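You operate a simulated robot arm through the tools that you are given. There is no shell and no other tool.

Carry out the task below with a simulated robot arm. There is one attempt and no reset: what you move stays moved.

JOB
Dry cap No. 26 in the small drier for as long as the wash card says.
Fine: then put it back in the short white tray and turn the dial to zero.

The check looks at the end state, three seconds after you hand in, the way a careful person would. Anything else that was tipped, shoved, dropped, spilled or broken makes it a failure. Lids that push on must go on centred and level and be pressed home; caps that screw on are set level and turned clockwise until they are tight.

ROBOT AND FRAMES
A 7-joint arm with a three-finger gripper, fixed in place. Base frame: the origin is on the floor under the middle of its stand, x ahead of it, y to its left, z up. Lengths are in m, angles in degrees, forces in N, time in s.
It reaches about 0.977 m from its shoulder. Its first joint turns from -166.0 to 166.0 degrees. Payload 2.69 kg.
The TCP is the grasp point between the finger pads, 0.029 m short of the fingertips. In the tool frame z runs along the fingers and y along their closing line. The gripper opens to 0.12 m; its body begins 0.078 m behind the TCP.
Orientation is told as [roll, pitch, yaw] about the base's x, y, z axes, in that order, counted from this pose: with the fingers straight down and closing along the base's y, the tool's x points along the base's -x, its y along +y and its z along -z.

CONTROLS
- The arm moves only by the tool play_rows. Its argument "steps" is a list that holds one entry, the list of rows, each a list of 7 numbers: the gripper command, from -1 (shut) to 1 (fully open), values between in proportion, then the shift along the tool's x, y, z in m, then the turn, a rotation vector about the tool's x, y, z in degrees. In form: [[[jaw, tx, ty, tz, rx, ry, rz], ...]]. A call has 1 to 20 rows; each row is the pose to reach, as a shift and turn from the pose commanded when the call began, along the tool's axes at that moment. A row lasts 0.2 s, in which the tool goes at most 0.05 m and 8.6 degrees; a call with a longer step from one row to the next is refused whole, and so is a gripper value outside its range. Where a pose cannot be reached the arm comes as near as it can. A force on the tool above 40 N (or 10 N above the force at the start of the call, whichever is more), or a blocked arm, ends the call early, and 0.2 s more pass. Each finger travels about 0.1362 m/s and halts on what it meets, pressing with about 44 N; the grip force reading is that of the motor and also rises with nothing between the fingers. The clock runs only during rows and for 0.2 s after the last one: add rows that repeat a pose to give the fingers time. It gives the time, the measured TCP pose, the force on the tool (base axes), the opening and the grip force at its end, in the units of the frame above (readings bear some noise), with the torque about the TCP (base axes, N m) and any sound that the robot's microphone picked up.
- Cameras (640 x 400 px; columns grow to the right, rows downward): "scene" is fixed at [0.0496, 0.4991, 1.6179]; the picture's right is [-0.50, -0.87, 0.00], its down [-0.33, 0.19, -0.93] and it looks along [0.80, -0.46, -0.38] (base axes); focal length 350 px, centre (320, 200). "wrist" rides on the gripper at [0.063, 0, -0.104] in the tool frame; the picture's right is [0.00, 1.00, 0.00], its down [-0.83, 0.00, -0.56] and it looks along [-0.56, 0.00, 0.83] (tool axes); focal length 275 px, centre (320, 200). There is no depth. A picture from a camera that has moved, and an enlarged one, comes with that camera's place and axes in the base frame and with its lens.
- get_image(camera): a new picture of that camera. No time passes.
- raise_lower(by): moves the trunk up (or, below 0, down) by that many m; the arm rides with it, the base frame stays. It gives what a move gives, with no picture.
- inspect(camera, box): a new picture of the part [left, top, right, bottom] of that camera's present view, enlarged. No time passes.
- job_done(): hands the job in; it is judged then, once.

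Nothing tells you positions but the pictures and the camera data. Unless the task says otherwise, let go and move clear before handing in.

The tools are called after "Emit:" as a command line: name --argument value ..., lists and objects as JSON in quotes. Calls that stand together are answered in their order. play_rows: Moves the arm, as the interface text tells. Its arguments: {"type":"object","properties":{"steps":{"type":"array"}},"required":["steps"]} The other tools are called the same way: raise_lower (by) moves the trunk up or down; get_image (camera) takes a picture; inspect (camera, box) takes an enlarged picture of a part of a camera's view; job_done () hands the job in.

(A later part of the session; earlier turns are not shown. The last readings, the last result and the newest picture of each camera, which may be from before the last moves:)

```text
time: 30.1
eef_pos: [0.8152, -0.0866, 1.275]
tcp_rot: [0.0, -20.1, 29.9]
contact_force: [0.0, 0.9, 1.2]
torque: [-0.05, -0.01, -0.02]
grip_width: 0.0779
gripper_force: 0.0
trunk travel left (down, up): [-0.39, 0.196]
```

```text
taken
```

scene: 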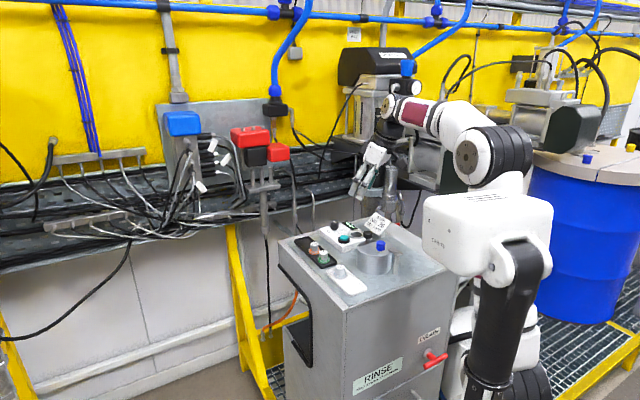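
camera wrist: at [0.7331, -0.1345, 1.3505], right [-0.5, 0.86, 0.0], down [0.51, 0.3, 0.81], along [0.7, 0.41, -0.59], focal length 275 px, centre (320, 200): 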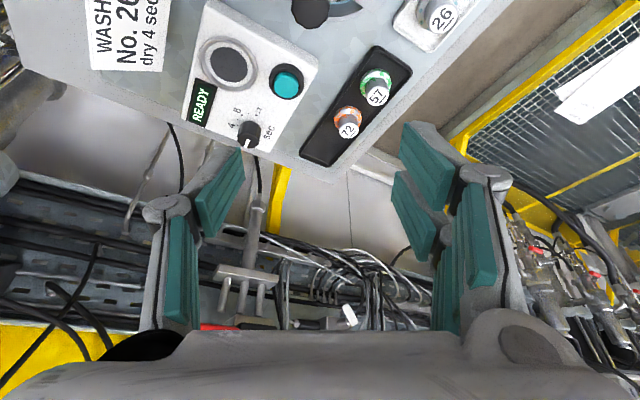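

Emit:
play_rows --steps '[[[0.3, -0.0158, -0.0152, 0.026, 0, 0, 0], [0.3, -0.0315, -0.0305, 0.052, 0, 0, 0], [0.3, -0.0473, -0.0457, 0.0781, 0, 0, 0], [0.3, -0.0631, -0.0609, 0.1041, 0, 0, 0], [0.3, -0.0788, -0.0762, 0.1302, 0, 0, 0], [0.3, -0.0946, -0.0914, 0.1562, 0, 0, 0], [0.3, -0.0946, -0.0914, 0.1562, 0, 0, 0]]]'

Emit:
get_image --camera "wrist"

Emit:
get_image --camera "scene"

```text
time: 31.7
eef_pos: [0.9837, -0.0944, 1.161]
tcp_rot: [0.0, -20.0, 30.0]
contact_force: [-0.1, 0.5, 0.4]
torque: [-0.02, -0.03, -0.02]
grip_width: 0.0784
gripper_force: 0.1
trunk travel left (down, up): [-0.39, 0.196]
```

```text
taken
camera wrist: at [0.9024, -0.1428, 1.2374], right [-0.5, 0.86, 0.0], down [0.51, 0.3, 0.81], along [0.7, 0.4, -0.59], focal length 275 px, centre (320, 200)
```

wrist: 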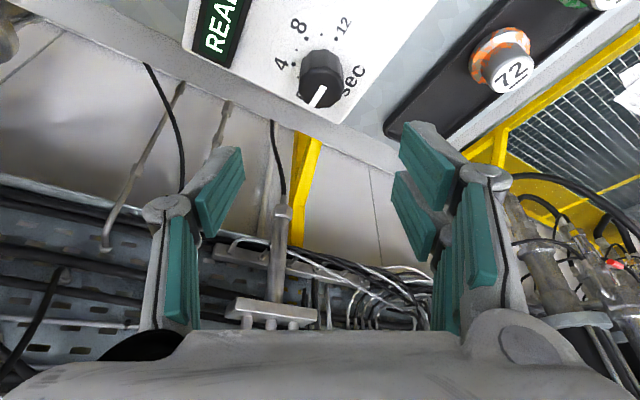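

```text
taken
```

scene: 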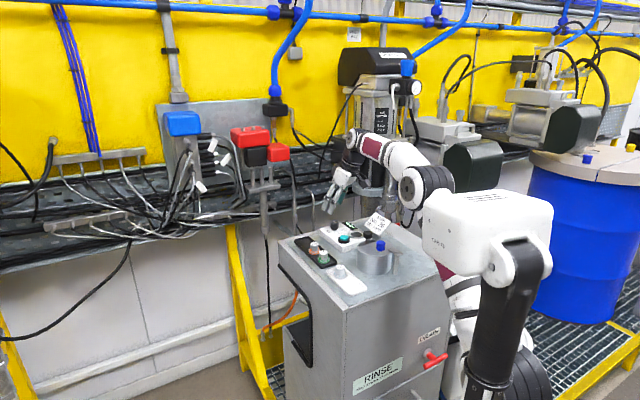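

The hand is above the dial, which lines up with the middle of the wrist picture. I'll zoom in for fine centring.

Emit:
inspect --camera "wrist" --box '[260, 10, 380, 120]'

Emit:
inspect --camera "scene" --box '[300, 160, 400, 250]'

```text
3.64 times, centred on (320, 65) of wrist
camera zoom: at [0.9024, -0.1428, 1.2374], right [-0.5, 0.86, 0.0], down [0.51, 0.3, 0.81], along [0.7, 0.4, -0.59], focal length 1001 px, centre (320, 691)
```

zoom: 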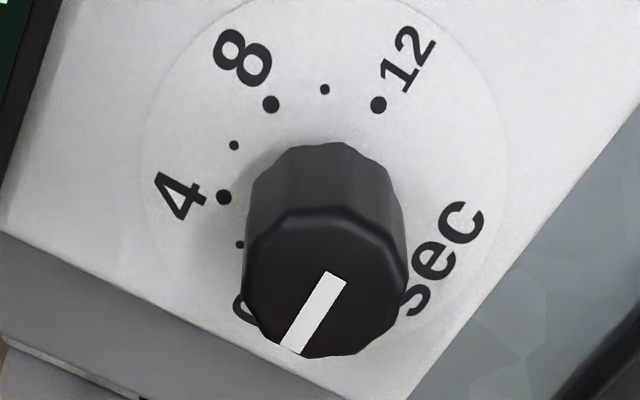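

```text
4.44 times, centred on (350, 205) of scene
camera zoom: at [0.0496, 0.4991, 1.6179], right [-0.5, -0.87, 0.0], down [-0.33, 0.19, -0.93], along [0.8, -0.46, -0.38], focal length 1557 px, centre (187, 178)
```

zoom: 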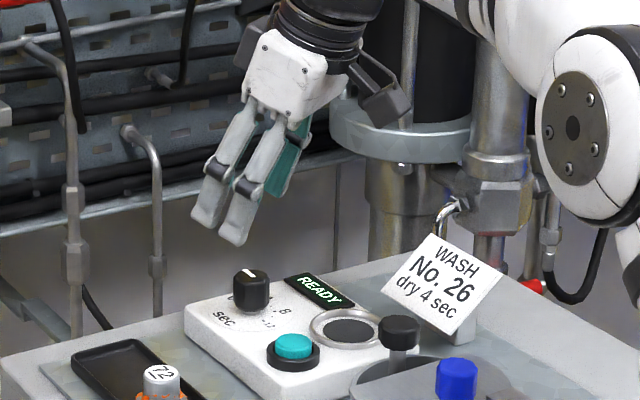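

Centring is within about 1 mm. I descend straight down around the knob with the fingers open.

Emit:
play_rows --steps '[[[0.2, 0.0058, 0.001, 0.016, 0, 0, 0], [0.2, 0.0116, 0.001, 0.032, 0, 0, 0], [0.2, 0.0174, 0.001, 0.048, 0, 0, 0], [0.2, 0.0205, 0.001, 0.0564, 0, 0, 0], [0.2, 0.0205, 0.001, 0.0564, 0, 0, 0]]]'

Emit:
get_image --camera "wrist"

Emit:
inspect --camera "scene" --box '[310, 190, 380, 250]'

```text
time: 32.9
eef_pos: [0.9849, -0.0945, 1.0998]
tcp_rot: [0.0, -20.0, 29.9]
contact_force: [1.6, -0.2, -0.2]
torque: [0.04, -0.01, -0.01]
grip_width: 0.0719
gripper_force: 0.1
trunk travel left (down, up): [-0.39, 0.196]
```

```text
taken
camera wrist: at [0.9014, -0.142, 1.1759], right [-0.5, 0.86, 0.0], down [0.51, 0.3, 0.81], along [0.7, 0.41, -0.59], focal length 275 px, centre (320, 200)
```

wrist: 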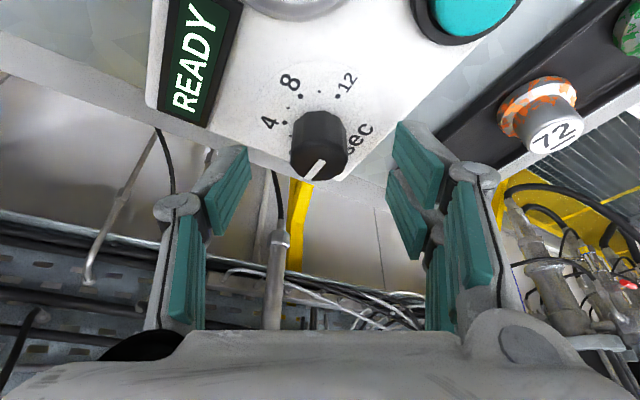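

```text
6.67 times, centred on (345, 220) of scene
camera zoom: at [0.0496, 0.4991, 1.6179], right [-0.5, -0.87, 0.0], down [-0.33, 0.19, -0.93], along [0.8, -0.46, -0.38], focal length 2335 px, centre (153, 67)
```

zoom: 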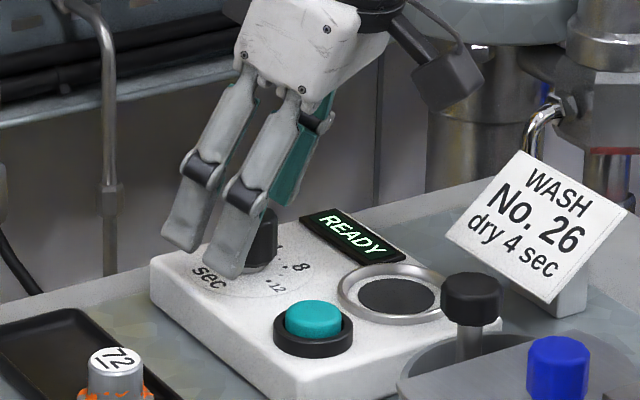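

The fingertips straddle the knob about 6 mm above the panel. I check centring once more before closing.

Emit:
inspect --camera "wrist" --box '[240, 80, 400, 190]'

```text
3.64 times, centred on (320, 135) of wrist
camera zoom: at [0.9014, -0.142, 1.1759], right [-0.5, 0.86, 0.0], down [0.51, 0.3, 0.81], along [0.7, 0.41, -0.59], focal length 1001 px, centre (320, 436)
```

zoom: 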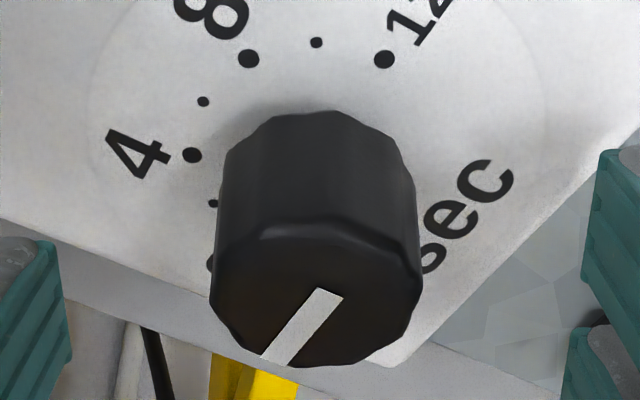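

Emit:
play_rows --steps '[[[0.0, 0.0005, -0.0005, 0.0014, 0, 0, 0], [-0.3, 0.001, -0.0005, 0.0028, 0, 0, 0], [-0.4, 0.001, -0.0005, 0.0028, 0, 0, 0], [-0.4, 0.001, -0.0005, 0.0028, 0, 0, 0]]]'

Emit:
inspect --camera "wrist" --box '[200, 60, 440, 240]'

Emit:
inspect --camera "scene" --box '[310, 190, 380, 250]'

```text
time: 33.9
eef_pos: [0.9853, -0.095, 1.0961]
tcp_rot: [-0.1, -20.0, 29.9]
contact_force: [1.1, -0.4, -0.2]
torque: [0.03, -0.01, 0.01]
grip_width: 0.0358
gripper_force: 0.0
trunk travel left (down, up): [-0.39, 0.196]
```

```text
2.22 times, centred on (320, 150) of wrist
camera zoom: at [0.9017, -0.1421, 1.1727], right [-0.5, 0.86, 0.0], down [0.51, 0.3, 0.81], along [0.7, 0.4, -0.59], focal length 612 px, centre (320, 311)
```

zoom: 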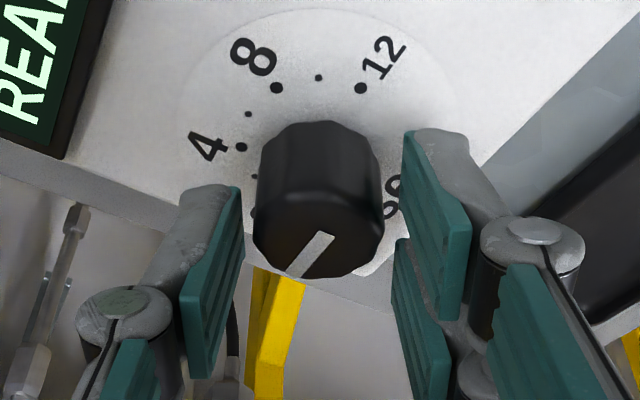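

```text
6.67 times, centred on (345, 220) of scene
camera zoom: at [0.0496, 0.4991, 1.6179], right [-0.5, -0.87, 0.0], down [-0.33, 0.19, -0.93], along [0.8, -0.46, -0.38], focal length 2335 px, centre (153, 67)
```

zoom: 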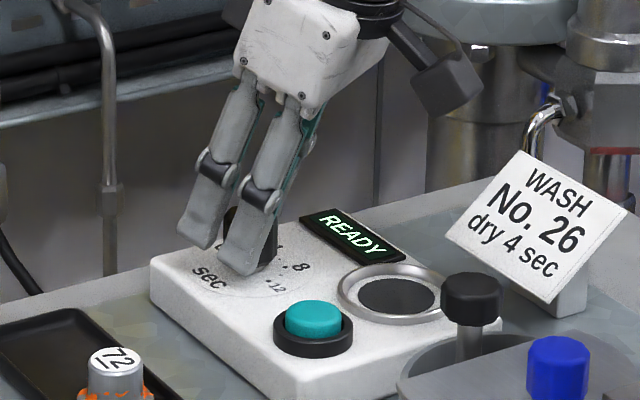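

The knob sits about 8 mm forward of the pad centres, so I shift back by that much and then close gently.

Emit:
play_rows --steps '[[[-0.4, 0.004, 0, -0.0014, 0, 0, 0], [-0.4, 0.0075, 0, -0.0027, 0, 0, 0], [-0.5, 0.0075, 0, -0.0027, 0, 0, 0], [-0.55, 0.0075, 0, -0.0027, 0, 0, 0], [-0.62, 0.0075, 0, -0.0027, 0, 0, 0], [-0.62, 0.0075, 0, -0.0027, 0, 0, 0]]]'

Emit:
inspect --camera "wrist" --box '[200, 60, 440, 240]'

```text
time: 35.3
eef_pos: [0.9781, -0.0981, 1.0969]
tcp_rot: [-0.2, -20.0, 29.9]
contact_force: [3.8, -3.6, -0.9]
torque: [-0.45, -0.56, -0.04]
grip_width: 0.0272
gripper_force: 45.1
trunk travel left (down, up): [-0.39, 0.196]
```

```text
2.22 times, centred on (320, 150) of wrist
camera zoom: at [0.895, -0.1463, 1.1732], right [-0.5, 0.86, 0.0], down [0.51, 0.3, 0.81], along [0.7, 0.4, -0.59], focal length 612 px, centre (320, 311)
```

zoom: 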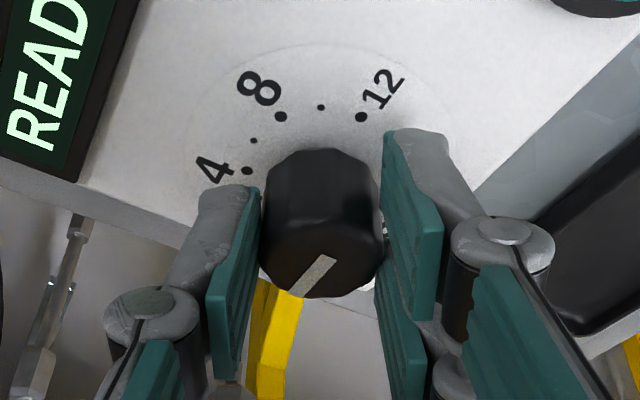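

The knob is held (27 mm, no large side force). I turn it clockwise 30° first and check that it follows.

Emit:
play_rows --steps '[[[-0.65, -4e-05, 0.00084, 1e-05, 2.05, 0, 5.64], [-0.65, -0.00016, 0.00166, 6e-05, 4.1, 0, 11.28], [-0.65, -0.00037, 0.00247, 0.00013, 6.16, 0, 16.91], [-0.65, -0.00065, 0.00325, 0.00023, 8.21, 0, 22.55], [-0.65, -0.001, 0.004, 0.00036, 10.26, 0, 28.19], [-0.65, -0.001, 0.004, 0.00036, 10.26, 0, 28.19]]]'

Emit:
inspect --camera "wrist" --box '[200, 60, 440, 240]'

Emit:
get_image --camera "scene"

```text
time: 36.7
eef_pos: [0.9775, -0.0941, 1.0972]
tcp_rot: [-0.1, -20.1, -0.1]
contact_force: [9.2, -3.5, 3.6]
torque: [-0.5, -0.22, -0.06]
grip_width: 0.0273
gripper_force: 45.3
trunk travel left (down, up): [-0.39, 0.196]
```

```text
2.22 times, centred on (320, 150) of wrist
camera zoom: at [0.881, -0.0942, 1.1731], right [0.0, 1.0, 0.0], down [0.59, 0.0, 0.81], along [0.81, 0.0, -0.59], focal length 612 px, centre (320, 311)
```

zoom: 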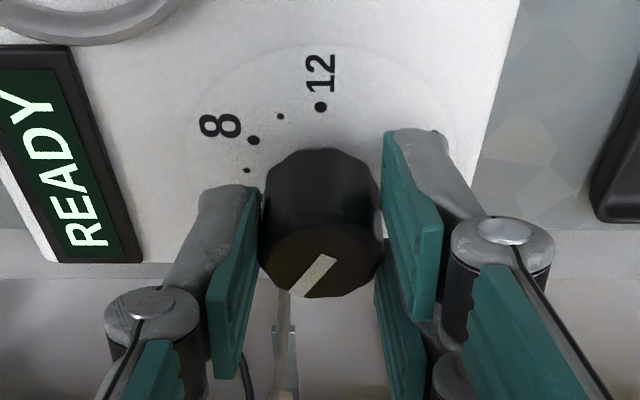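

```text
taken
```

scene: 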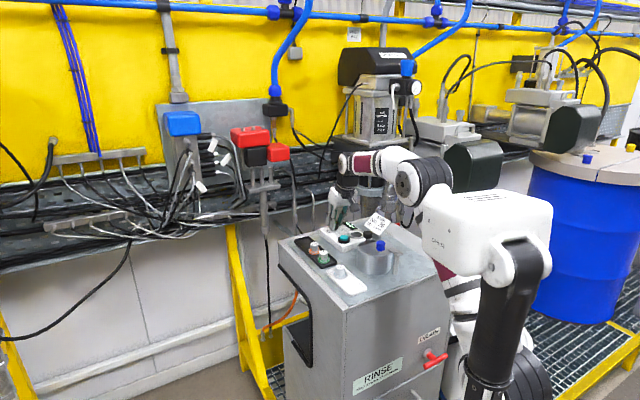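

The knob turns with the fingers and the unit stays put. I turn the remaining 30° to reach 4.

Emit:
play_rows --steps '[[[-0.65, -4e-05, 0.00084, 1e-05, 2.05, 0, 5.64], [-0.65, -0.00016, 0.00166, 6e-05, 4.1, 0, 11.28], [-0.65, -0.00037, 0.00247, 0.00013, 6.16, 0, 16.91], [-0.65, -0.00065, 0.00325, 0.00023, 8.21, 0, 22.55], [-0.65, -0.001, 0.004, 0.00036, 10.26, 0, 28.19], [-0.65, -0.001, 0.004, 0.00036, 10.26, 0, 28.19]]]'

Emit:
inspect --camera "wrist" --box '[200, 60, 440, 240]'

Emit:
inspect --camera "scene" --box '[310, 190, 380, 250]'

```text
time: 38.1
eef_pos: [0.9768, -0.0882, 1.0968]
tcp_rot: [0.1, -20.1, -30.1]
contact_force: [11.4, -0.4, 9.1]
torque: [-0.12, 0.09, 0.03]
grip_width: 0.0274
gripper_force: 45.2
trunk travel left (down, up): [-0.39, 0.196]
```

```text
2.22 times, centred on (320, 150) of wrist
camera zoom: at [0.8948, -0.0423, 1.1731], right [0.5, 0.87, 0.0], down [0.51, -0.29, 0.81], along [0.7, -0.4, -0.59], focal length 612 px, centre (320, 311)
```

zoom: 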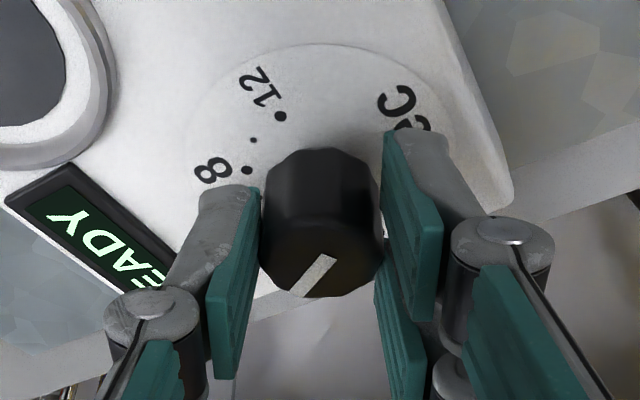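

```text
6.67 times, centred on (345, 220) of scene
camera zoom: at [0.0496, 0.4991, 1.6179], right [-0.5, -0.87, 0.0], down [-0.33, 0.19, -0.93], along [0.8, -0.46, -0.38], focal length 2335 px, centre (153, 67)
```

zoom: 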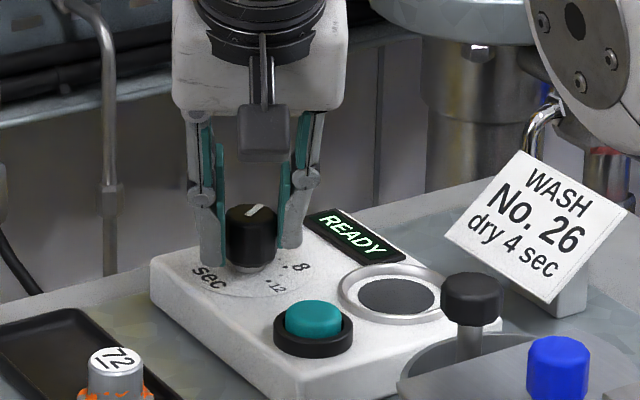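

The dial should be at 4. I open the fingers and check the pointer.

Emit:
play_rows --steps '[[[-0.5, 0, 0, 0, 0, 0, 0], [-0.3, 0, 0, 0, 0, 0, 0], [-0.1, 0, 0, 0, 0, 0, 0], [0.1, 0, 0, 0, 0, 0, 0]]]'

Emit:
play_rows --steps '[[[0.1, -0.01, 0, -0.0282, 0, 0, 0], [0.1, -0.02, 0, -0.0564, 0, 0, 0], [0.1, -0.03, 0, -0.085, 0, 0, 0], [0.1, -0.03, 0, -0.085, 0, 0, 0]]]'

Emit:
get_image --camera "wrist"

Emit:
inspect --camera "scene" --box '[310, 190, 380, 250]'

```text
time: 39.1
eef_pos: [0.9782, -0.0892, 1.0974]
tcp_rot: [0.0, -19.9, -30.0]
contact_force: [-0.3, 0.1, -0.8]
torque: [0.02, 0.02, -0.02]
grip_width: 0.0662
gripper_force: 0.0
trunk travel left (down, up): [-0.39, 0.196]
```

```text
time: 40.1
eef_pos: [0.9776, -0.0885, 1.1874]
tcp_rot: [-0.1, -20.0, -30.0]
contact_force: [0.1, 0.2, -0.4]
torque: [-0.01, 0.0, 0.0]
grip_width: 0.0661
gripper_force: 0.1
trunk travel left (down, up): [-0.39, 0.196]
```

```text
taken
camera wrist: at [0.8936, -0.0413, 1.2638], right [0.5, 0.87, 0.0], down [0.51, -0.29, 0.81], along [0.7, -0.4, -0.59], focal length 275 px, centre (320, 200)
```

wrist: 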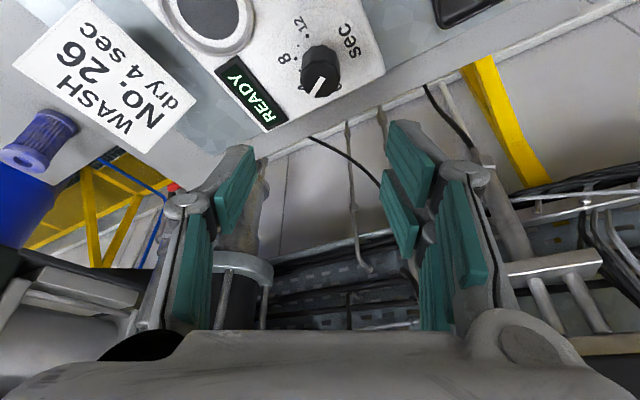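

```text
6.67 times, centred on (345, 220) of scene
camera zoom: at [0.0496, 0.4991, 1.6179], right [-0.5, -0.87, 0.0], down [-0.33, 0.19, -0.93], along [0.8, -0.46, -0.38], focal length 2335 px, centre (153, 67)
```

zoom: 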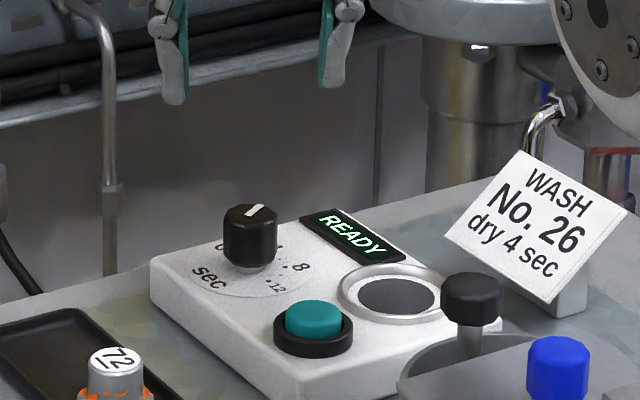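

Emit:
inspect --camera "wrist" --box '[260, 5, 380, 115]'

Emit:
inspect --camera "scene" --box '[328, 215, 352, 235]'

```text
3.64 times, centred on (320, 60) of wrist
camera zoom: at [0.8936, -0.0413, 1.2638], right [0.5, 0.87, 0.0], down [0.51, -0.29, 0.81], along [0.7, -0.4, -0.59], focal length 1001 px, centre (320, 709)
```

zoom: 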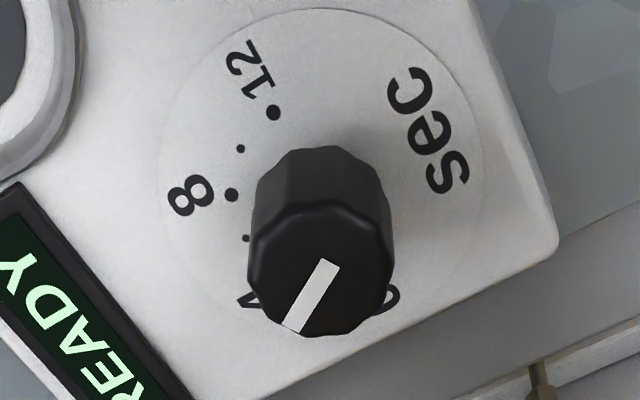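

```text
16.00 times, centred on (340, 225) of scene
camera zoom: at [0.0496, 0.4991, 1.6179], right [-0.5, -0.87, 0.0], down [-0.33, 0.19, -0.93], along [0.8, -0.46, -0.38], focal length 5604 px, centre (0, -200)
```

zoom: 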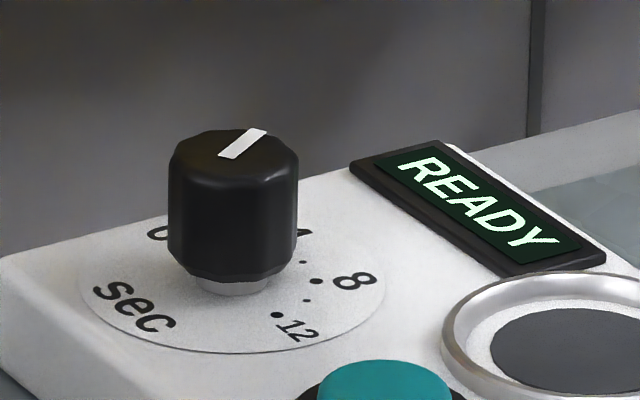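

The pointer measures 60° from zero, so the dial is at 4 sec and the display still says READY. Next I lift away, straighten the hand, and turn it to yaw -90 above cap 26.

Emit:
play_rows --steps '[[[0.1, 0.0197, -0.0053, -0.0214, 0, 3.3, 0], [0.1, 0.0394, -0.0106, -0.0427, 0, 6.7, 0], [0.1, 0.0591, -0.0159, -0.0641, 0, 10, 0], [0.1, 0.0788, -0.0211, -0.0855, 0, 13.3, 0], [0.1, 0.0985, -0.0264, -0.1068, 0, 16.7, 0], [0.1, 0.1182, -0.0317, -0.1282, 0, 20, 0], [0.1, 0.1182, -0.0317, -0.1282, 0, 20, 0]]]'

Emit:
play_rows --steps '[[[0.0, 0.0099, 0.0026, 0.0, 0, 0, 7.5], [0.0, 0.0198, 0.0052, 0.0, 0, 0, 15], [0.0, 0.0296, 0.0078, 0.01, 0, 0, 22.5], [0.0, 0.0395, 0.0104, 0.02, 0, 0, 30], [0.0, 0.0494, 0.013, 0.03, 0, 0, 37.5], [0.0, 0.0593, 0.0156, 0.04, 0, 0, 45], [0.0, 0.0691, 0.0182, 0.05, 0, 0, 52.5], [0.0, 0.079, 0.0208, 0.06, 0, 0, 60], [0.0, 0.079, 0.0208, 0.06, 0, 0, 60]]]'

Emit:
get_image --camera "wrist"

Emit:
get_image --camera "scene"

```text
time: 41.7
eef_pos: [0.8254, -0.0411, 1.2664]
tcp_rot: [-0.1, 0.0, -30.1]
contact_force: [-0.4, 0.6, -0.5]
torque: [0.0, 0.03, 0.0]
grip_width: 0.066
gripper_force: 0.1
trunk travel left (down, up): [-0.39, 0.196]
```

```text
time: 43.7
eef_pos: [0.7694, 0.0191, 1.2078]
tcp_rot: [0.0, 0.0, -90.1]
contact_force: [0.4, 0.3, 0.4]
torque: [0.01, -0.01, 0.0]
grip_width: 0.0597
gripper_force: 0.1
trunk travel left (down, up): [-0.39, 0.196]
```

```text
taken
camera wrist: at [0.7676, 0.0811, 1.3112], right [1.0, 0.0, 0.0], down [0.0, -0.83, 0.56], along [0.0, -0.56, -0.83], focal length 275 px, centre (320, 200)
```

wrist: 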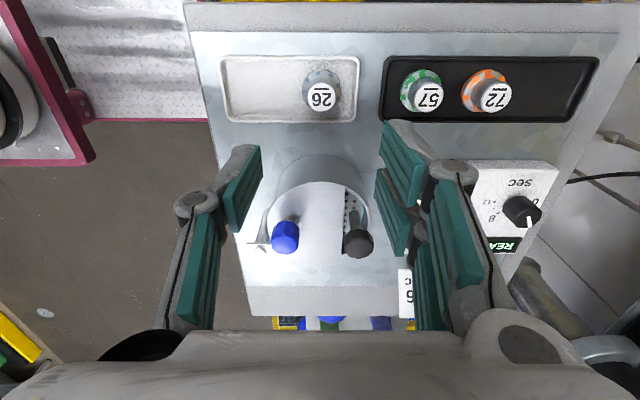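

```text
taken
```

scene: 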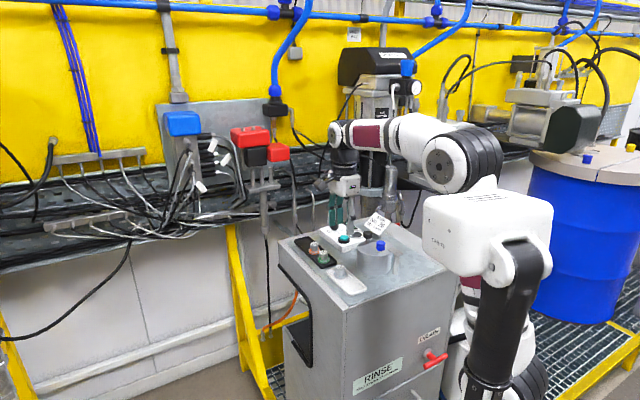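

Cap 26 is almost centred under the hand. I zoom in to measure it and the tray.

Emit:
inspect --camera "wrist" --box '[210, 45, 430, 165]'

Emit:
inspect --camera "wrist" --box '[280, 50, 360, 130]'

```text
2.91 times, centred on (320, 105) of wrist
camera zoom: at [0.7676, 0.0811, 1.3112], right [1.0, 0.0, 0.0], down [0.0, -0.83, 0.56], along [0.0, -0.56, -0.83], focal length 801 px, centre (320, 476)
```

zoom: 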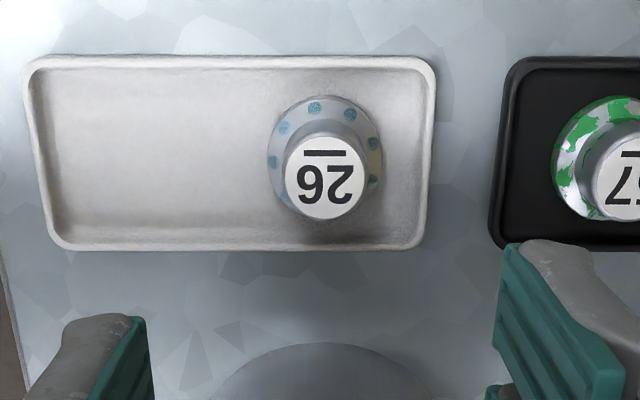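

```text
5.00 times, centred on (320, 90) of wrist
camera zoom: at [0.7676, 0.0811, 1.3112], right [1.0, 0.0, 0.0], down [0.0, -0.83, 0.56], along [0.0, -0.56, -0.83], focal length 1376 px, centre (320, 750)
```

zoom: 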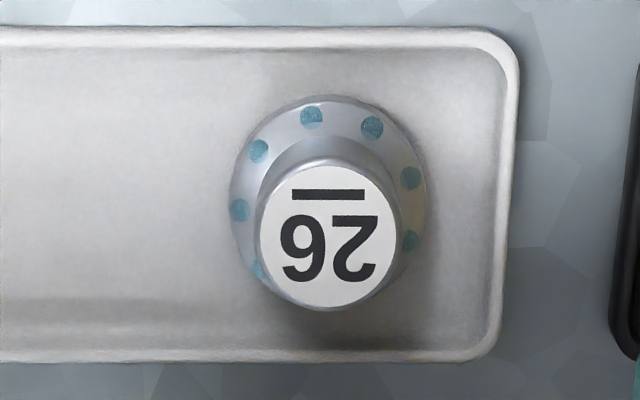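

Cap 26's axis measures [0.770, 0.0204] with its top at z ≈ 1.059. I descend part way with the fingers 60 mm apart and re-check centring.

Emit:
play_rows --steps '[[[0.0, 0.0008, 0.0006, 0.025, 0, 0, 0], [0.0, 0.0015, 0.0012, 0.05, 0, 0, 0], [0.0, 0.0015, 0.0012, 0.075, 0, 0, 0], [0.0, 0.0015, 0.0012, 0.1, 0, 0, 0], [0.0, 0.0015, 0.0012, 0.108, 0, 0, 0], [0.0, 0.0015, 0.0012, 0.108, 0, 0, 0]]]'

Emit:
get_image --camera "wrist"

Emit:
inspect --camera "wrist" --box '[240, 70, 400, 200]'

Emit:
inspect --camera "scene" --box '[310, 220, 390, 300]'

```text
time: 45.1
eef_pos: [0.7699, 0.0199, 1.0983]
tcp_rot: [-0.1, 0.0, -90.1]
contact_force: [-0.2, 0.3, -0.1]
torque: [-0.03, 0.0, 0.02]
grip_width: 0.0599
gripper_force: 0.1
trunk travel left (down, up): [-0.39, 0.196]
```

```text
taken
camera wrist: at [0.7685, 0.0827, 1.2024], right [1.0, 0.0, 0.0], down [0.0, -0.83, 0.56], along [0.0, -0.56, -0.83], focal length 275 px, centre (320, 200)
```

wrist: 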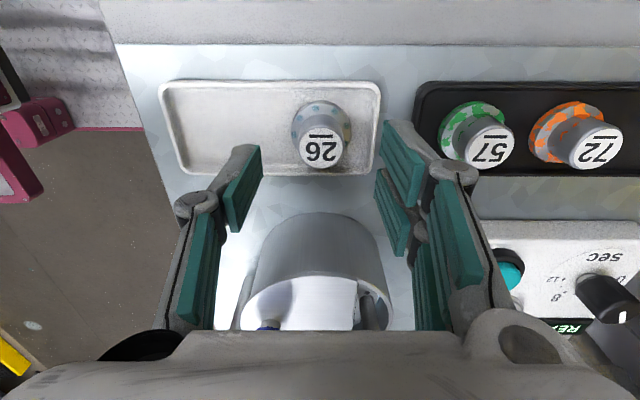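

```text
3.08 times, centred on (320, 135) of wrist
camera zoom: at [0.7685, 0.0827, 1.2024], right [1.0, 0.0, 0.0], down [0.0, -0.83, 0.56], along [0.0, -0.56, -0.83], focal length 847 px, centre (320, 400)
```

zoom: 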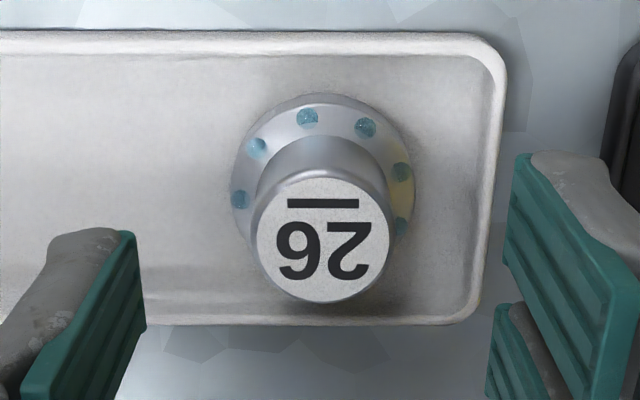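

```text
5.00 times, centred on (350, 260) of scene
camera zoom: at [0.0496, 0.4991, 1.6179], right [-0.5, -0.87, 0.0], down [-0.33, 0.19, -0.93], along [0.8, -0.46, -0.38], focal length 1751 px, centre (170, -100)
```

zoom: 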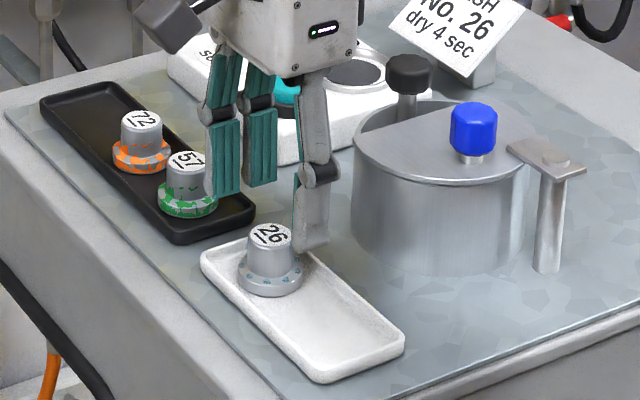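

Centring is within half a millimetre. I descend to grip height and close on the stem.

Emit:
play_rows --steps '[[[0.0, 0.0005, -0.0003, 0.014, 0, 0, 0], [0.0, 0.0005, -0.0003, 0.0275, 0, 0, 0], [0.0, 0.0005, -0.0003, 0.0275, 0, 0, 0], [-0.3, 0.0005, -0.0003, 0.0275, 0, 0, 0], [-0.5, 0.0005, -0.0003, 0.0275, 0, 0, 0], [-0.5, 0.0005, -0.0003, 0.0275, 0, 0, 0]]]'

Emit:
inspect --camera "wrist" --box '[220, 70, 420, 240]'

Emit:
inspect --camera "scene" --box '[310, 220, 390, 300]'

```text
time: 46.5
eef_pos: [0.7706, 0.0214, 1.0709]
tcp_rot: [0.1, 0.0, -90.0]
contact_force: [0.1, 0.5, -0.1]
torque: [0.02, -0.01, -0.01]
grip_width: 0.0297
gripper_force: 0.1
trunk travel left (down, up): [-0.39, 0.196]
```

```text
2.35 times, centred on (320, 155) of wrist
camera zoom: at [0.769, 0.0838, 1.1753], right [1.0, 0.0, 0.0], down [0.0, -0.83, 0.56], along [0.0, -0.56, -0.83], focal length 648 px, centre (320, 306)
```

zoom: 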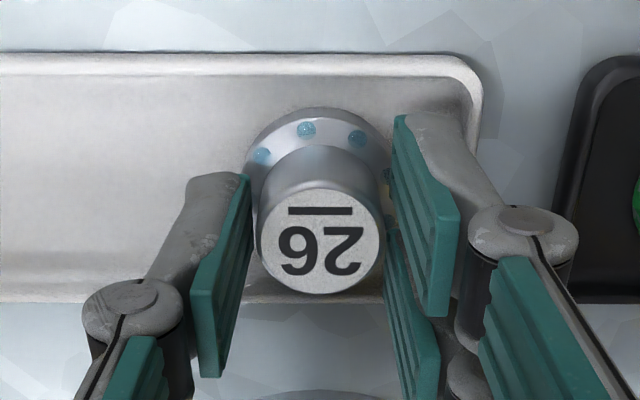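

```text
5.00 times, centred on (350, 260) of scene
camera zoom: at [0.0496, 0.4991, 1.6179], right [-0.5, -0.87, 0.0], down [-0.33, 0.19, -0.93], along [0.8, -0.46, -0.38], focal length 1751 px, centre (170, -100)
```

zoom: 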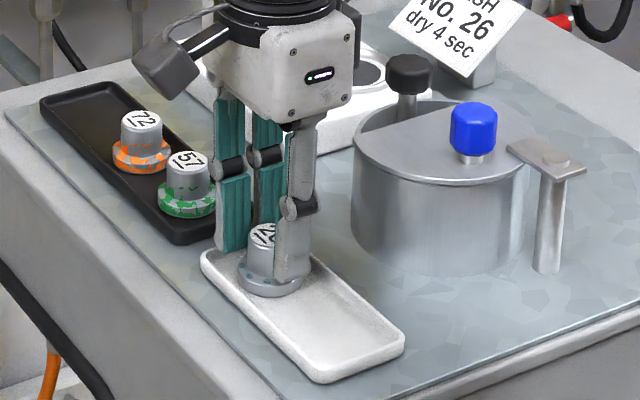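

The cap stem is centred between the pads. I close fully on it and then lift a little.

Emit:
play_rows --steps '[[[-0.56, 0, 0, 0, 0, 0, 0], [-0.62, 0, 0, 0, 0, 0, 0], [-0.7, 0, 0, 0, 0, 0, 0], [-0.7, 0, 0, 0, 0, 0, 0]]]'

Emit:
inspect --camera "wrist" --box '[220, 70, 420, 240]'

```text
time: 47.5
eef_pos: [0.7691, 0.0218, 1.0722]
tcp_rot: [0.0, 0.0, -90.0]
contact_force: [-0.1, 0.4, -0.1]
torque: [-0.02, 0.0, 0.0]
grip_width: 0.0248
gripper_force: 44.3
trunk travel left (down, up): [-0.39, 0.196]
```

```text
2.35 times, centred on (320, 155) of wrist
camera zoom: at [0.769, 0.0838, 1.1753], right [1.0, 0.0, 0.0], down [0.0, -0.83, 0.56], along [0.0, -0.56, -0.83], focal length 648 px, centre (320, 306)
```

zoom: 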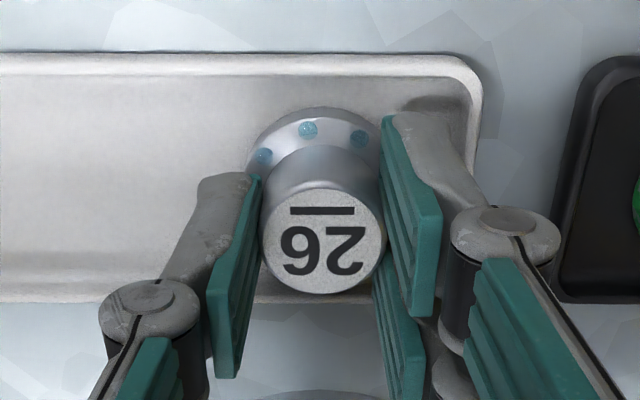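

Emit:
play_rows --steps '[[[-0.7, 0, 0, -0.01, 0, 0, 0], [-0.7, 0, 0, -0.03, 0, 0, 0], [-0.7, 0, 0, -0.06, 0, 0, 0], [-0.7, 0, 0, -0.1, 0, 0, 0], [-0.7, 0, 0, -0.1, 0, 0, 0]]]'

Emit:
get_image --camera "wrist"

Emit:
inspect --camera "scene" --box '[310, 200, 400, 300]'

```text
time: 48.7
eef_pos: [0.7694, 0.0205, 1.1726]
tcp_rot: [0.0, 0.1, -90.0]
contact_force: [0.0, -0.5, -0.3]
torque: [-0.01, 0.02, -0.01]
grip_width: 0.0245
gripper_force: 44.1
trunk travel left (down, up): [-0.39, 0.196]
```

```text
taken
camera wrist: at [0.7689, 0.0831, 1.2764], right [1.0, 0.0, 0.0], down [0.0, -0.83, 0.56], along [0.0, -0.56, -0.83], focal length 275 px, centre (320, 200)
```

wrist: 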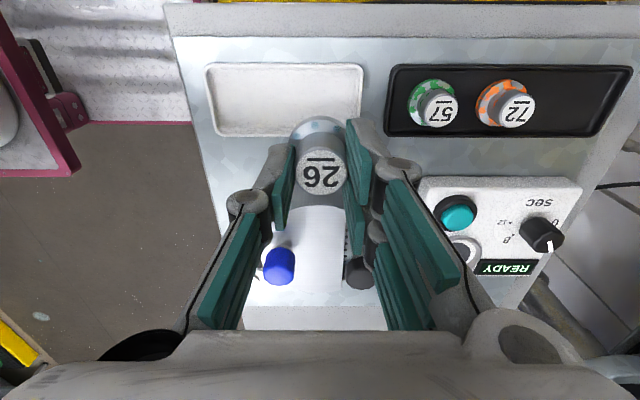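

```text
4.00 times, centred on (355, 250) of scene
camera zoom: at [0.0496, 0.4991, 1.6179], right [-0.5, -0.87, 0.0], down [-0.33, 0.19, -0.93], along [0.8, -0.46, -0.38], focal length 1401 px, centre (180, 0)
```

zoom: 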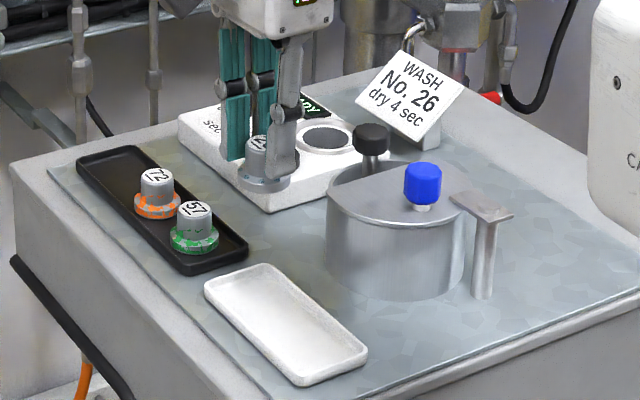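

Cap 26 is held securely and upright. I carry it over to above the vent on the drier, staying clear of the knobs.

Emit:
play_rows --steps '[[[-0.7, 0, 0, -0.015, 0, 0, 0], [-0.7, -0.01, 0.02, -0.015, 0, 0, 0], [-0.7, -0.035, 0.045, -0.015, 0, 0, 0], [-0.7, -0.06, 0.07, -0.015, 0, 0, 0], [-0.7, -0.09, 0.095, -0.015, 0, 0, 0], [-0.7, -0.12, 0.12, -0.012, 0, 0, 0], [-0.7, -0.145, 0.14, -0.008, 0, 0, 0], [-0.7, -0.162, 0.149, -0.005, 0, 0, 0], [-0.7, -0.162, 0.149, -0.005, 0, 0, 0]]]'

Emit:
get_image --camera "wrist"

Emit:
get_image --camera "scene"

```text
time: 50.7
eef_pos: [0.9188, -0.1427, 1.174]
tcp_rot: [0.0, 0.0, -90.0]
contact_force: [-0.5, -0.6, -1.9]
torque: [-0.02, 0.02, 0.0]
grip_width: 0.025
gripper_force: 44.4
trunk travel left (down, up): [-0.39, 0.196]
```

```text
taken
camera wrist: at [0.9181, -0.0799, 1.2792], right [1.0, 0.0, 0.0], down [0.0, -0.83, 0.56], along [0.0, -0.56, -0.83], focal length 275 px, centre (320, 200)
```

wrist: 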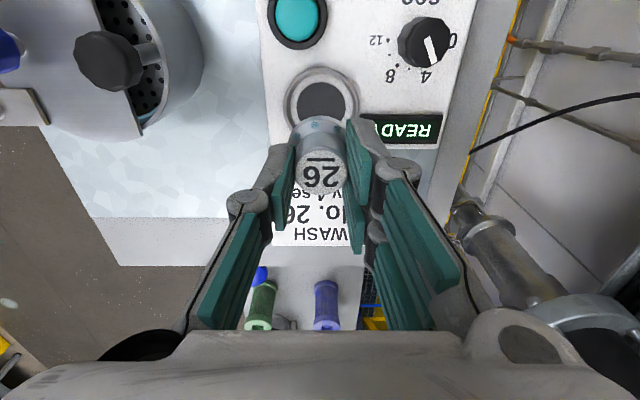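

```text
taken
```

scene: 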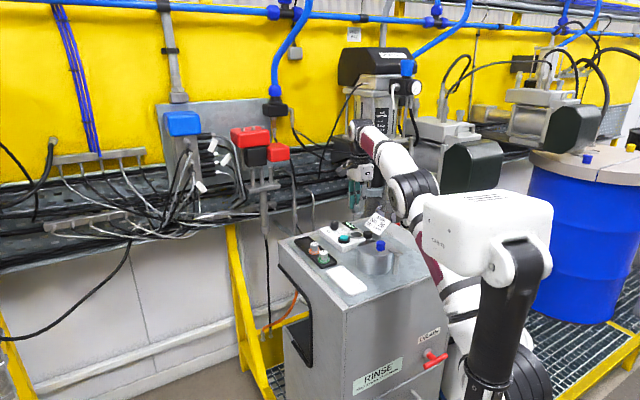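

Emit:
inspect --camera "wrist" --box '[265, 45, 395, 145]'

Emit:
inspect --camera "wrist" --box '[360, 0, 470, 95]'

Emit:
inspect --camera "scene" --box '[310, 150, 410, 260]'

```text
4.00 times, centred on (330, 95) of wrist
camera zoom: at [0.9181, -0.0799, 1.2792], right [1.0, 0.0, 0.0], down [0.0, -0.83, 0.56], along [0.0, -0.56, -0.83], focal length 1101 px, centre (280, 620)
```

zoom: 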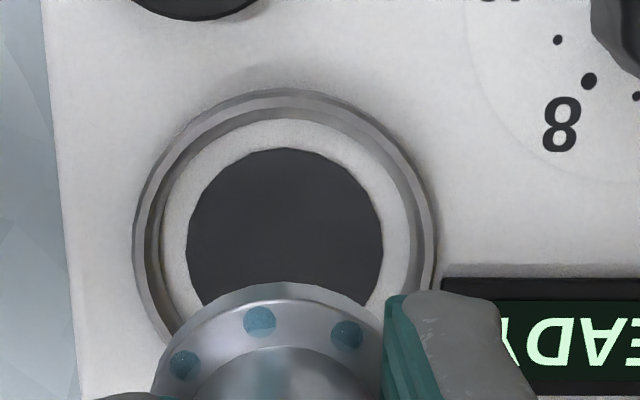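

```text
4.21 times, centred on (415, 48) of wrist
camera zoom: at [0.9181, -0.0799, 1.2792], right [1.0, 0.0, 0.0], down [0.0, -0.83, 0.56], along [0.0, -0.56, -0.83], focal length 1159 px, centre (-80, 842)
```

zoom: 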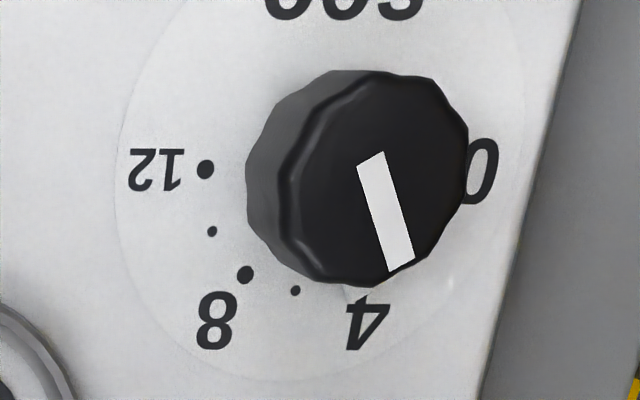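

```text
3.64 times, centred on (360, 205) of scene
camera zoom: at [0.0496, 0.4991, 1.6179], right [-0.5, -0.87, 0.0], down [-0.33, 0.19, -0.93], along [0.8, -0.46, -0.38], focal length 1274 px, centre (174, 182)
```

zoom: 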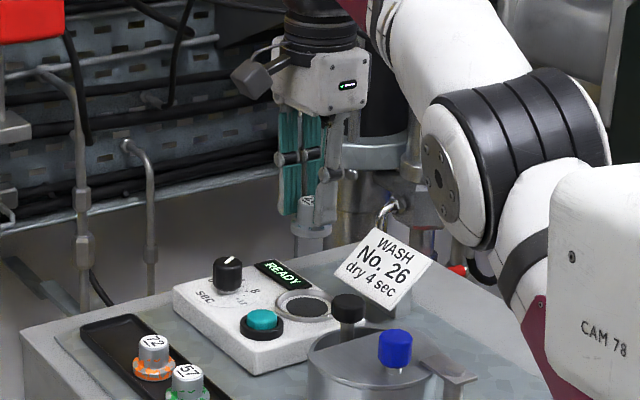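

The dial reads 60–61° (4 sec), and the vent is within 1 mm of the hand's centre. I lower the cap toward the vent.

Emit:
play_rows --steps '[[[-0.7, 0.0005, 0.0009, 0.015, 0, 0, 0], [-0.7, 0.0005, 0.0009, 0.03, 0, 0, 0], [-0.7, 0.0005, 0.0009, 0.045, 0, 0, 0], [-0.7, 0.0005, 0.0009, 0.058, 0, 0, 0], [-0.7, 0.0005, 0.0009, 0.066, 0, 0, 0], [-0.7, 0.0005, 0.0009, 0.066, 0, 0, 0]]]'

Emit:
inspect --camera "wrist" --box '[240, 60, 400, 200]'

Emit:
inspect --camera "scene" --box '[330, 190, 390, 240]'

```text
time: 52.1
eef_pos: [0.9192, -0.1414, 1.1083]
tcp_rot: [-0.1, -0.1, -90.0]
contact_force: [0.0, 0.8, -1.6]
torque: [0.01, 0.02, 0.01]
grip_width: 0.0248
gripper_force: 44.2
trunk travel left (down, up): [-0.39, 0.196]
```

```text
2.86 times, centred on (320, 130) of wrist
camera zoom: at [0.9182, -0.0793, 1.2131], right [1.0, 0.0, 0.0], down [0.0, -0.83, 0.56], along [0.0, -0.56, -0.83], focal length 786 px, centre (320, 400)
```

zoom: 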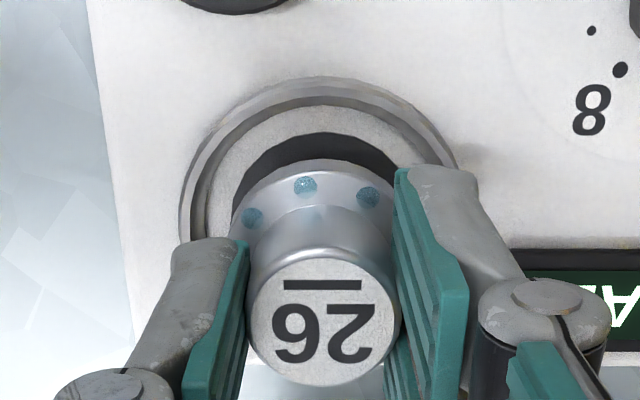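

```text
8.00 times, centred on (360, 215) of scene
camera zoom: at [0.0496, 0.4991, 1.6179], right [-0.5, -0.87, 0.0], down [-0.33, 0.19, -0.93], along [0.8, -0.46, -0.38], focal length 2802 px, centre (0, 80)
```

zoom: 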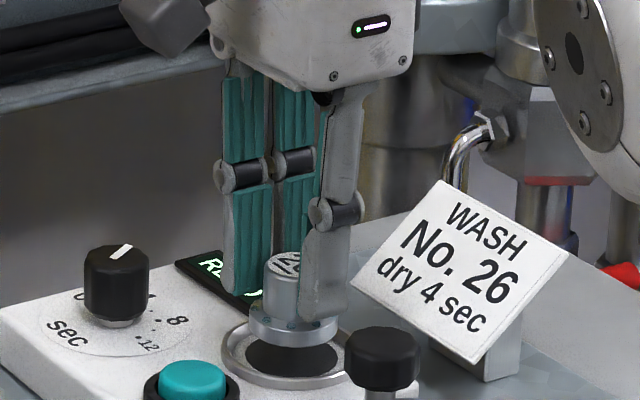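

The cap is lined up over the vent. I lower it in small steps, watching the force.

Emit:
play_rows --steps '[[[-0.7, 0, 0, 0.002, 0, 0, 0], [-0.7, 0, 0, 0.004, 0, 0, 0], [-0.7, 0, 0, 0.006, 0, 0, 0], [-0.7, 0, 0, 0.007, 0, 0, 0], [-0.7, 0, 0, 0.007, 0, 0, 0]]]'

Emit:
inspect --camera "scene" --box '[330, 190, 390, 240]'

```text
time: 53.3
eef_pos: [0.9187, -0.1402, 1.1016]
tcp_rot: [0.0, 0.0, -90.0]
contact_force: [-0.2, -0.1, -0.7]
torque: [-0.02, 0.01, -0.01]
grip_width: 0.0251
gripper_force: 43.8
trunk travel left (down, up): [-0.39, 0.196]
```

```text
8.00 times, centred on (360, 215) of scene
camera zoom: at [0.0496, 0.4991, 1.6179], right [-0.5, -0.87, 0.0], down [-0.33, 0.19, -0.93], along [0.8, -0.46, -0.38], focal length 2802 px, centre (0, 80)
```

zoom: 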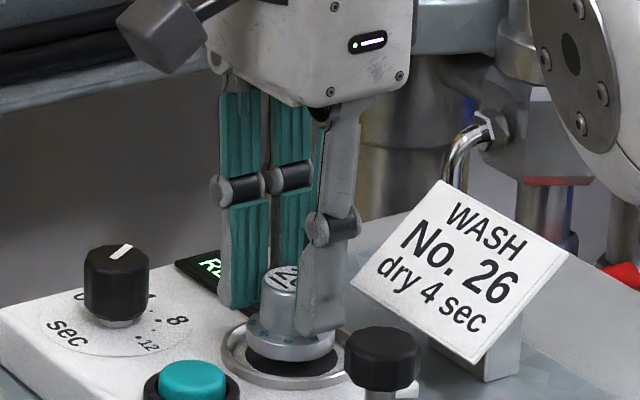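

Emit:
play_rows --steps '[[[-0.7, 0, 0, 0.001, 0, 0, 0], [-0.7, 0, 0, 0.002, 0, 0, 0], [-0.7, 0, 0, 0.003, 0, 0, 0], [-0.7, 0, 0, 0.003, 0, 0, 0]]]'

```text
time: 54.3
eef_pos: [0.9201, -0.14, 1.0994]
tcp_rot: [-0.1, 0.0, -90.0]
contact_force: [-0.4, -0.1, -1.9]
torque: [-0.02, 0.02, -0.01]
grip_width: 0.0252
gripper_force: 43.9
trunk travel left (down, up): [-0.39, 0.196]
```

Emit:
play_rows --steps '[[[-0.7, 0, 0, 0.001, 0, 0, 0], [-0.7, 0, 0, 0.002, 0, 0, 0], [-0.7, 0, 0, 0.002, 0, 0, 0]]]'

Emit:
inspect --camera "scene" --box '[340, 210, 380, 240]'

Emit:
inspect --camera "wrist" --box '[240, 60, 400, 200]'

```text
time: 55.1
eef_pos: [0.9189, -0.1402, 1.0983]
tcp_rot: [0.0, -0.1, -90.0]
contact_force: [-0.7, -0.3, -1.0]
torque: [0.03, -0.01, -0.04]
grip_width: 0.0249
gripper_force: 43.7
trunk travel left (down, up): [-0.39, 0.196]
```

```text
13.33 times, centred on (360, 225) of scene
camera zoom: at [0.0496, 0.4991, 1.6179], right [-0.5, -0.87, 0.0], down [-0.33, 0.19, -0.93], along [0.8, -0.46, -0.38], focal length 4670 px, centre (-213, -133)
```

zoom: 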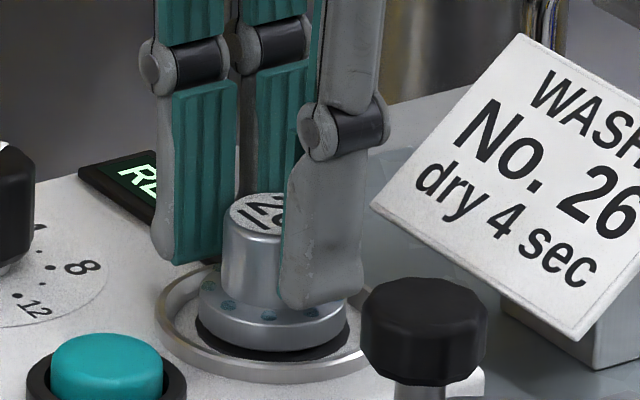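

```text
2.86 times, centred on (320, 130) of wrist
camera zoom: at [0.9183, -0.0788, 1.2021], right [1.0, 0.0, 0.0], down [0.0, -0.83, 0.56], along [0.0, -0.56, -0.83], focal length 786 px, centre (320, 400)
```

zoom: 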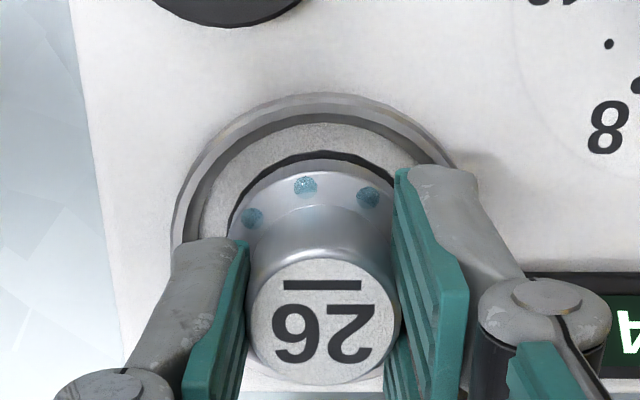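

Emit:
play_rows --steps '[[[-0.7, 0, 0, 0.001, 0, 0, 0], [-0.7, 0, 0, 0.002, 0, 0, 0], [-0.7, 0, 0, 0.002, 0, 0, 0]]]'

Emit:
inspect --camera "scene" --box '[340, 210, 380, 240]'

```text
time: 55.9
eef_pos: [0.9188, -0.1409, 1.0955]
tcp_rot: [0.1, 0.0, -89.9]
contact_force: [0.1, 0.2, -1.2]
torque: [0.0, 0.0, -0.01]
grip_width: 0.0252
gripper_force: 43.9
trunk travel left (down, up): [-0.39, 0.196]
```

```text
13.33 times, centred on (360, 225) of scene
camera zoom: at [0.0496, 0.4991, 1.6179], right [-0.5, -0.87, 0.0], down [-0.33, 0.19, -0.93], along [0.8, -0.46, -0.38], focal length 4670 px, centre (-213, -133)
```

zoom: 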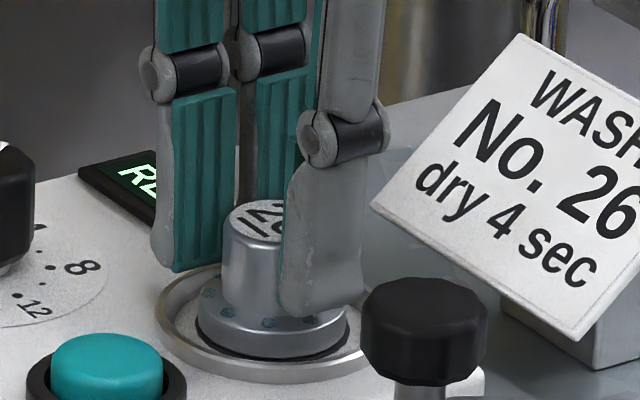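

Emit:
play_rows --steps '[[[-0.7, 0, 0, 0.001, 0, 0, 0], [-0.7, 0, 0, 0.001, 0, 0, 0]]]'

Emit:
inspect --camera "scene" --box '[345, 215, 375, 240]'

```text
time: 56.5
eef_pos: [0.9189, -0.1417, 1.0955]
tcp_rot: [0.0, 0.0, -90.0]
contact_force: [-0.1, -0.2, 1.5]
torque: [-0.02, 0.0, 0.02]
grip_width: 0.0249
gripper_force: 44.0
trunk travel left (down, up): [-0.39, 0.196]
```

```text
16.00 times, centred on (360, 228) of scene
camera zoom: at [0.0496, 0.4991, 1.6179], right [-0.5, -0.87, 0.0], down [-0.33, 0.19, -0.93], along [0.8, -0.46, -0.38], focal length 5604 px, centre (-320, -240)
```

zoom: 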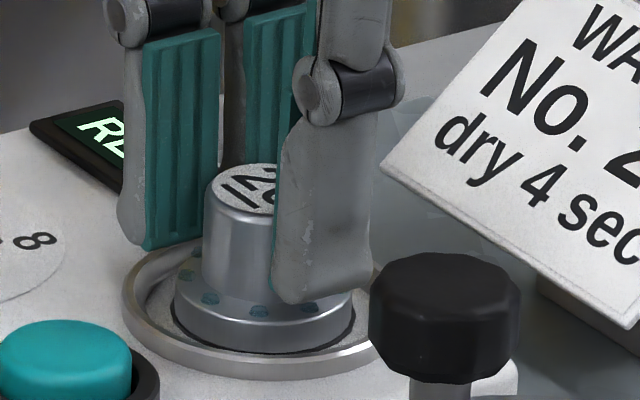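

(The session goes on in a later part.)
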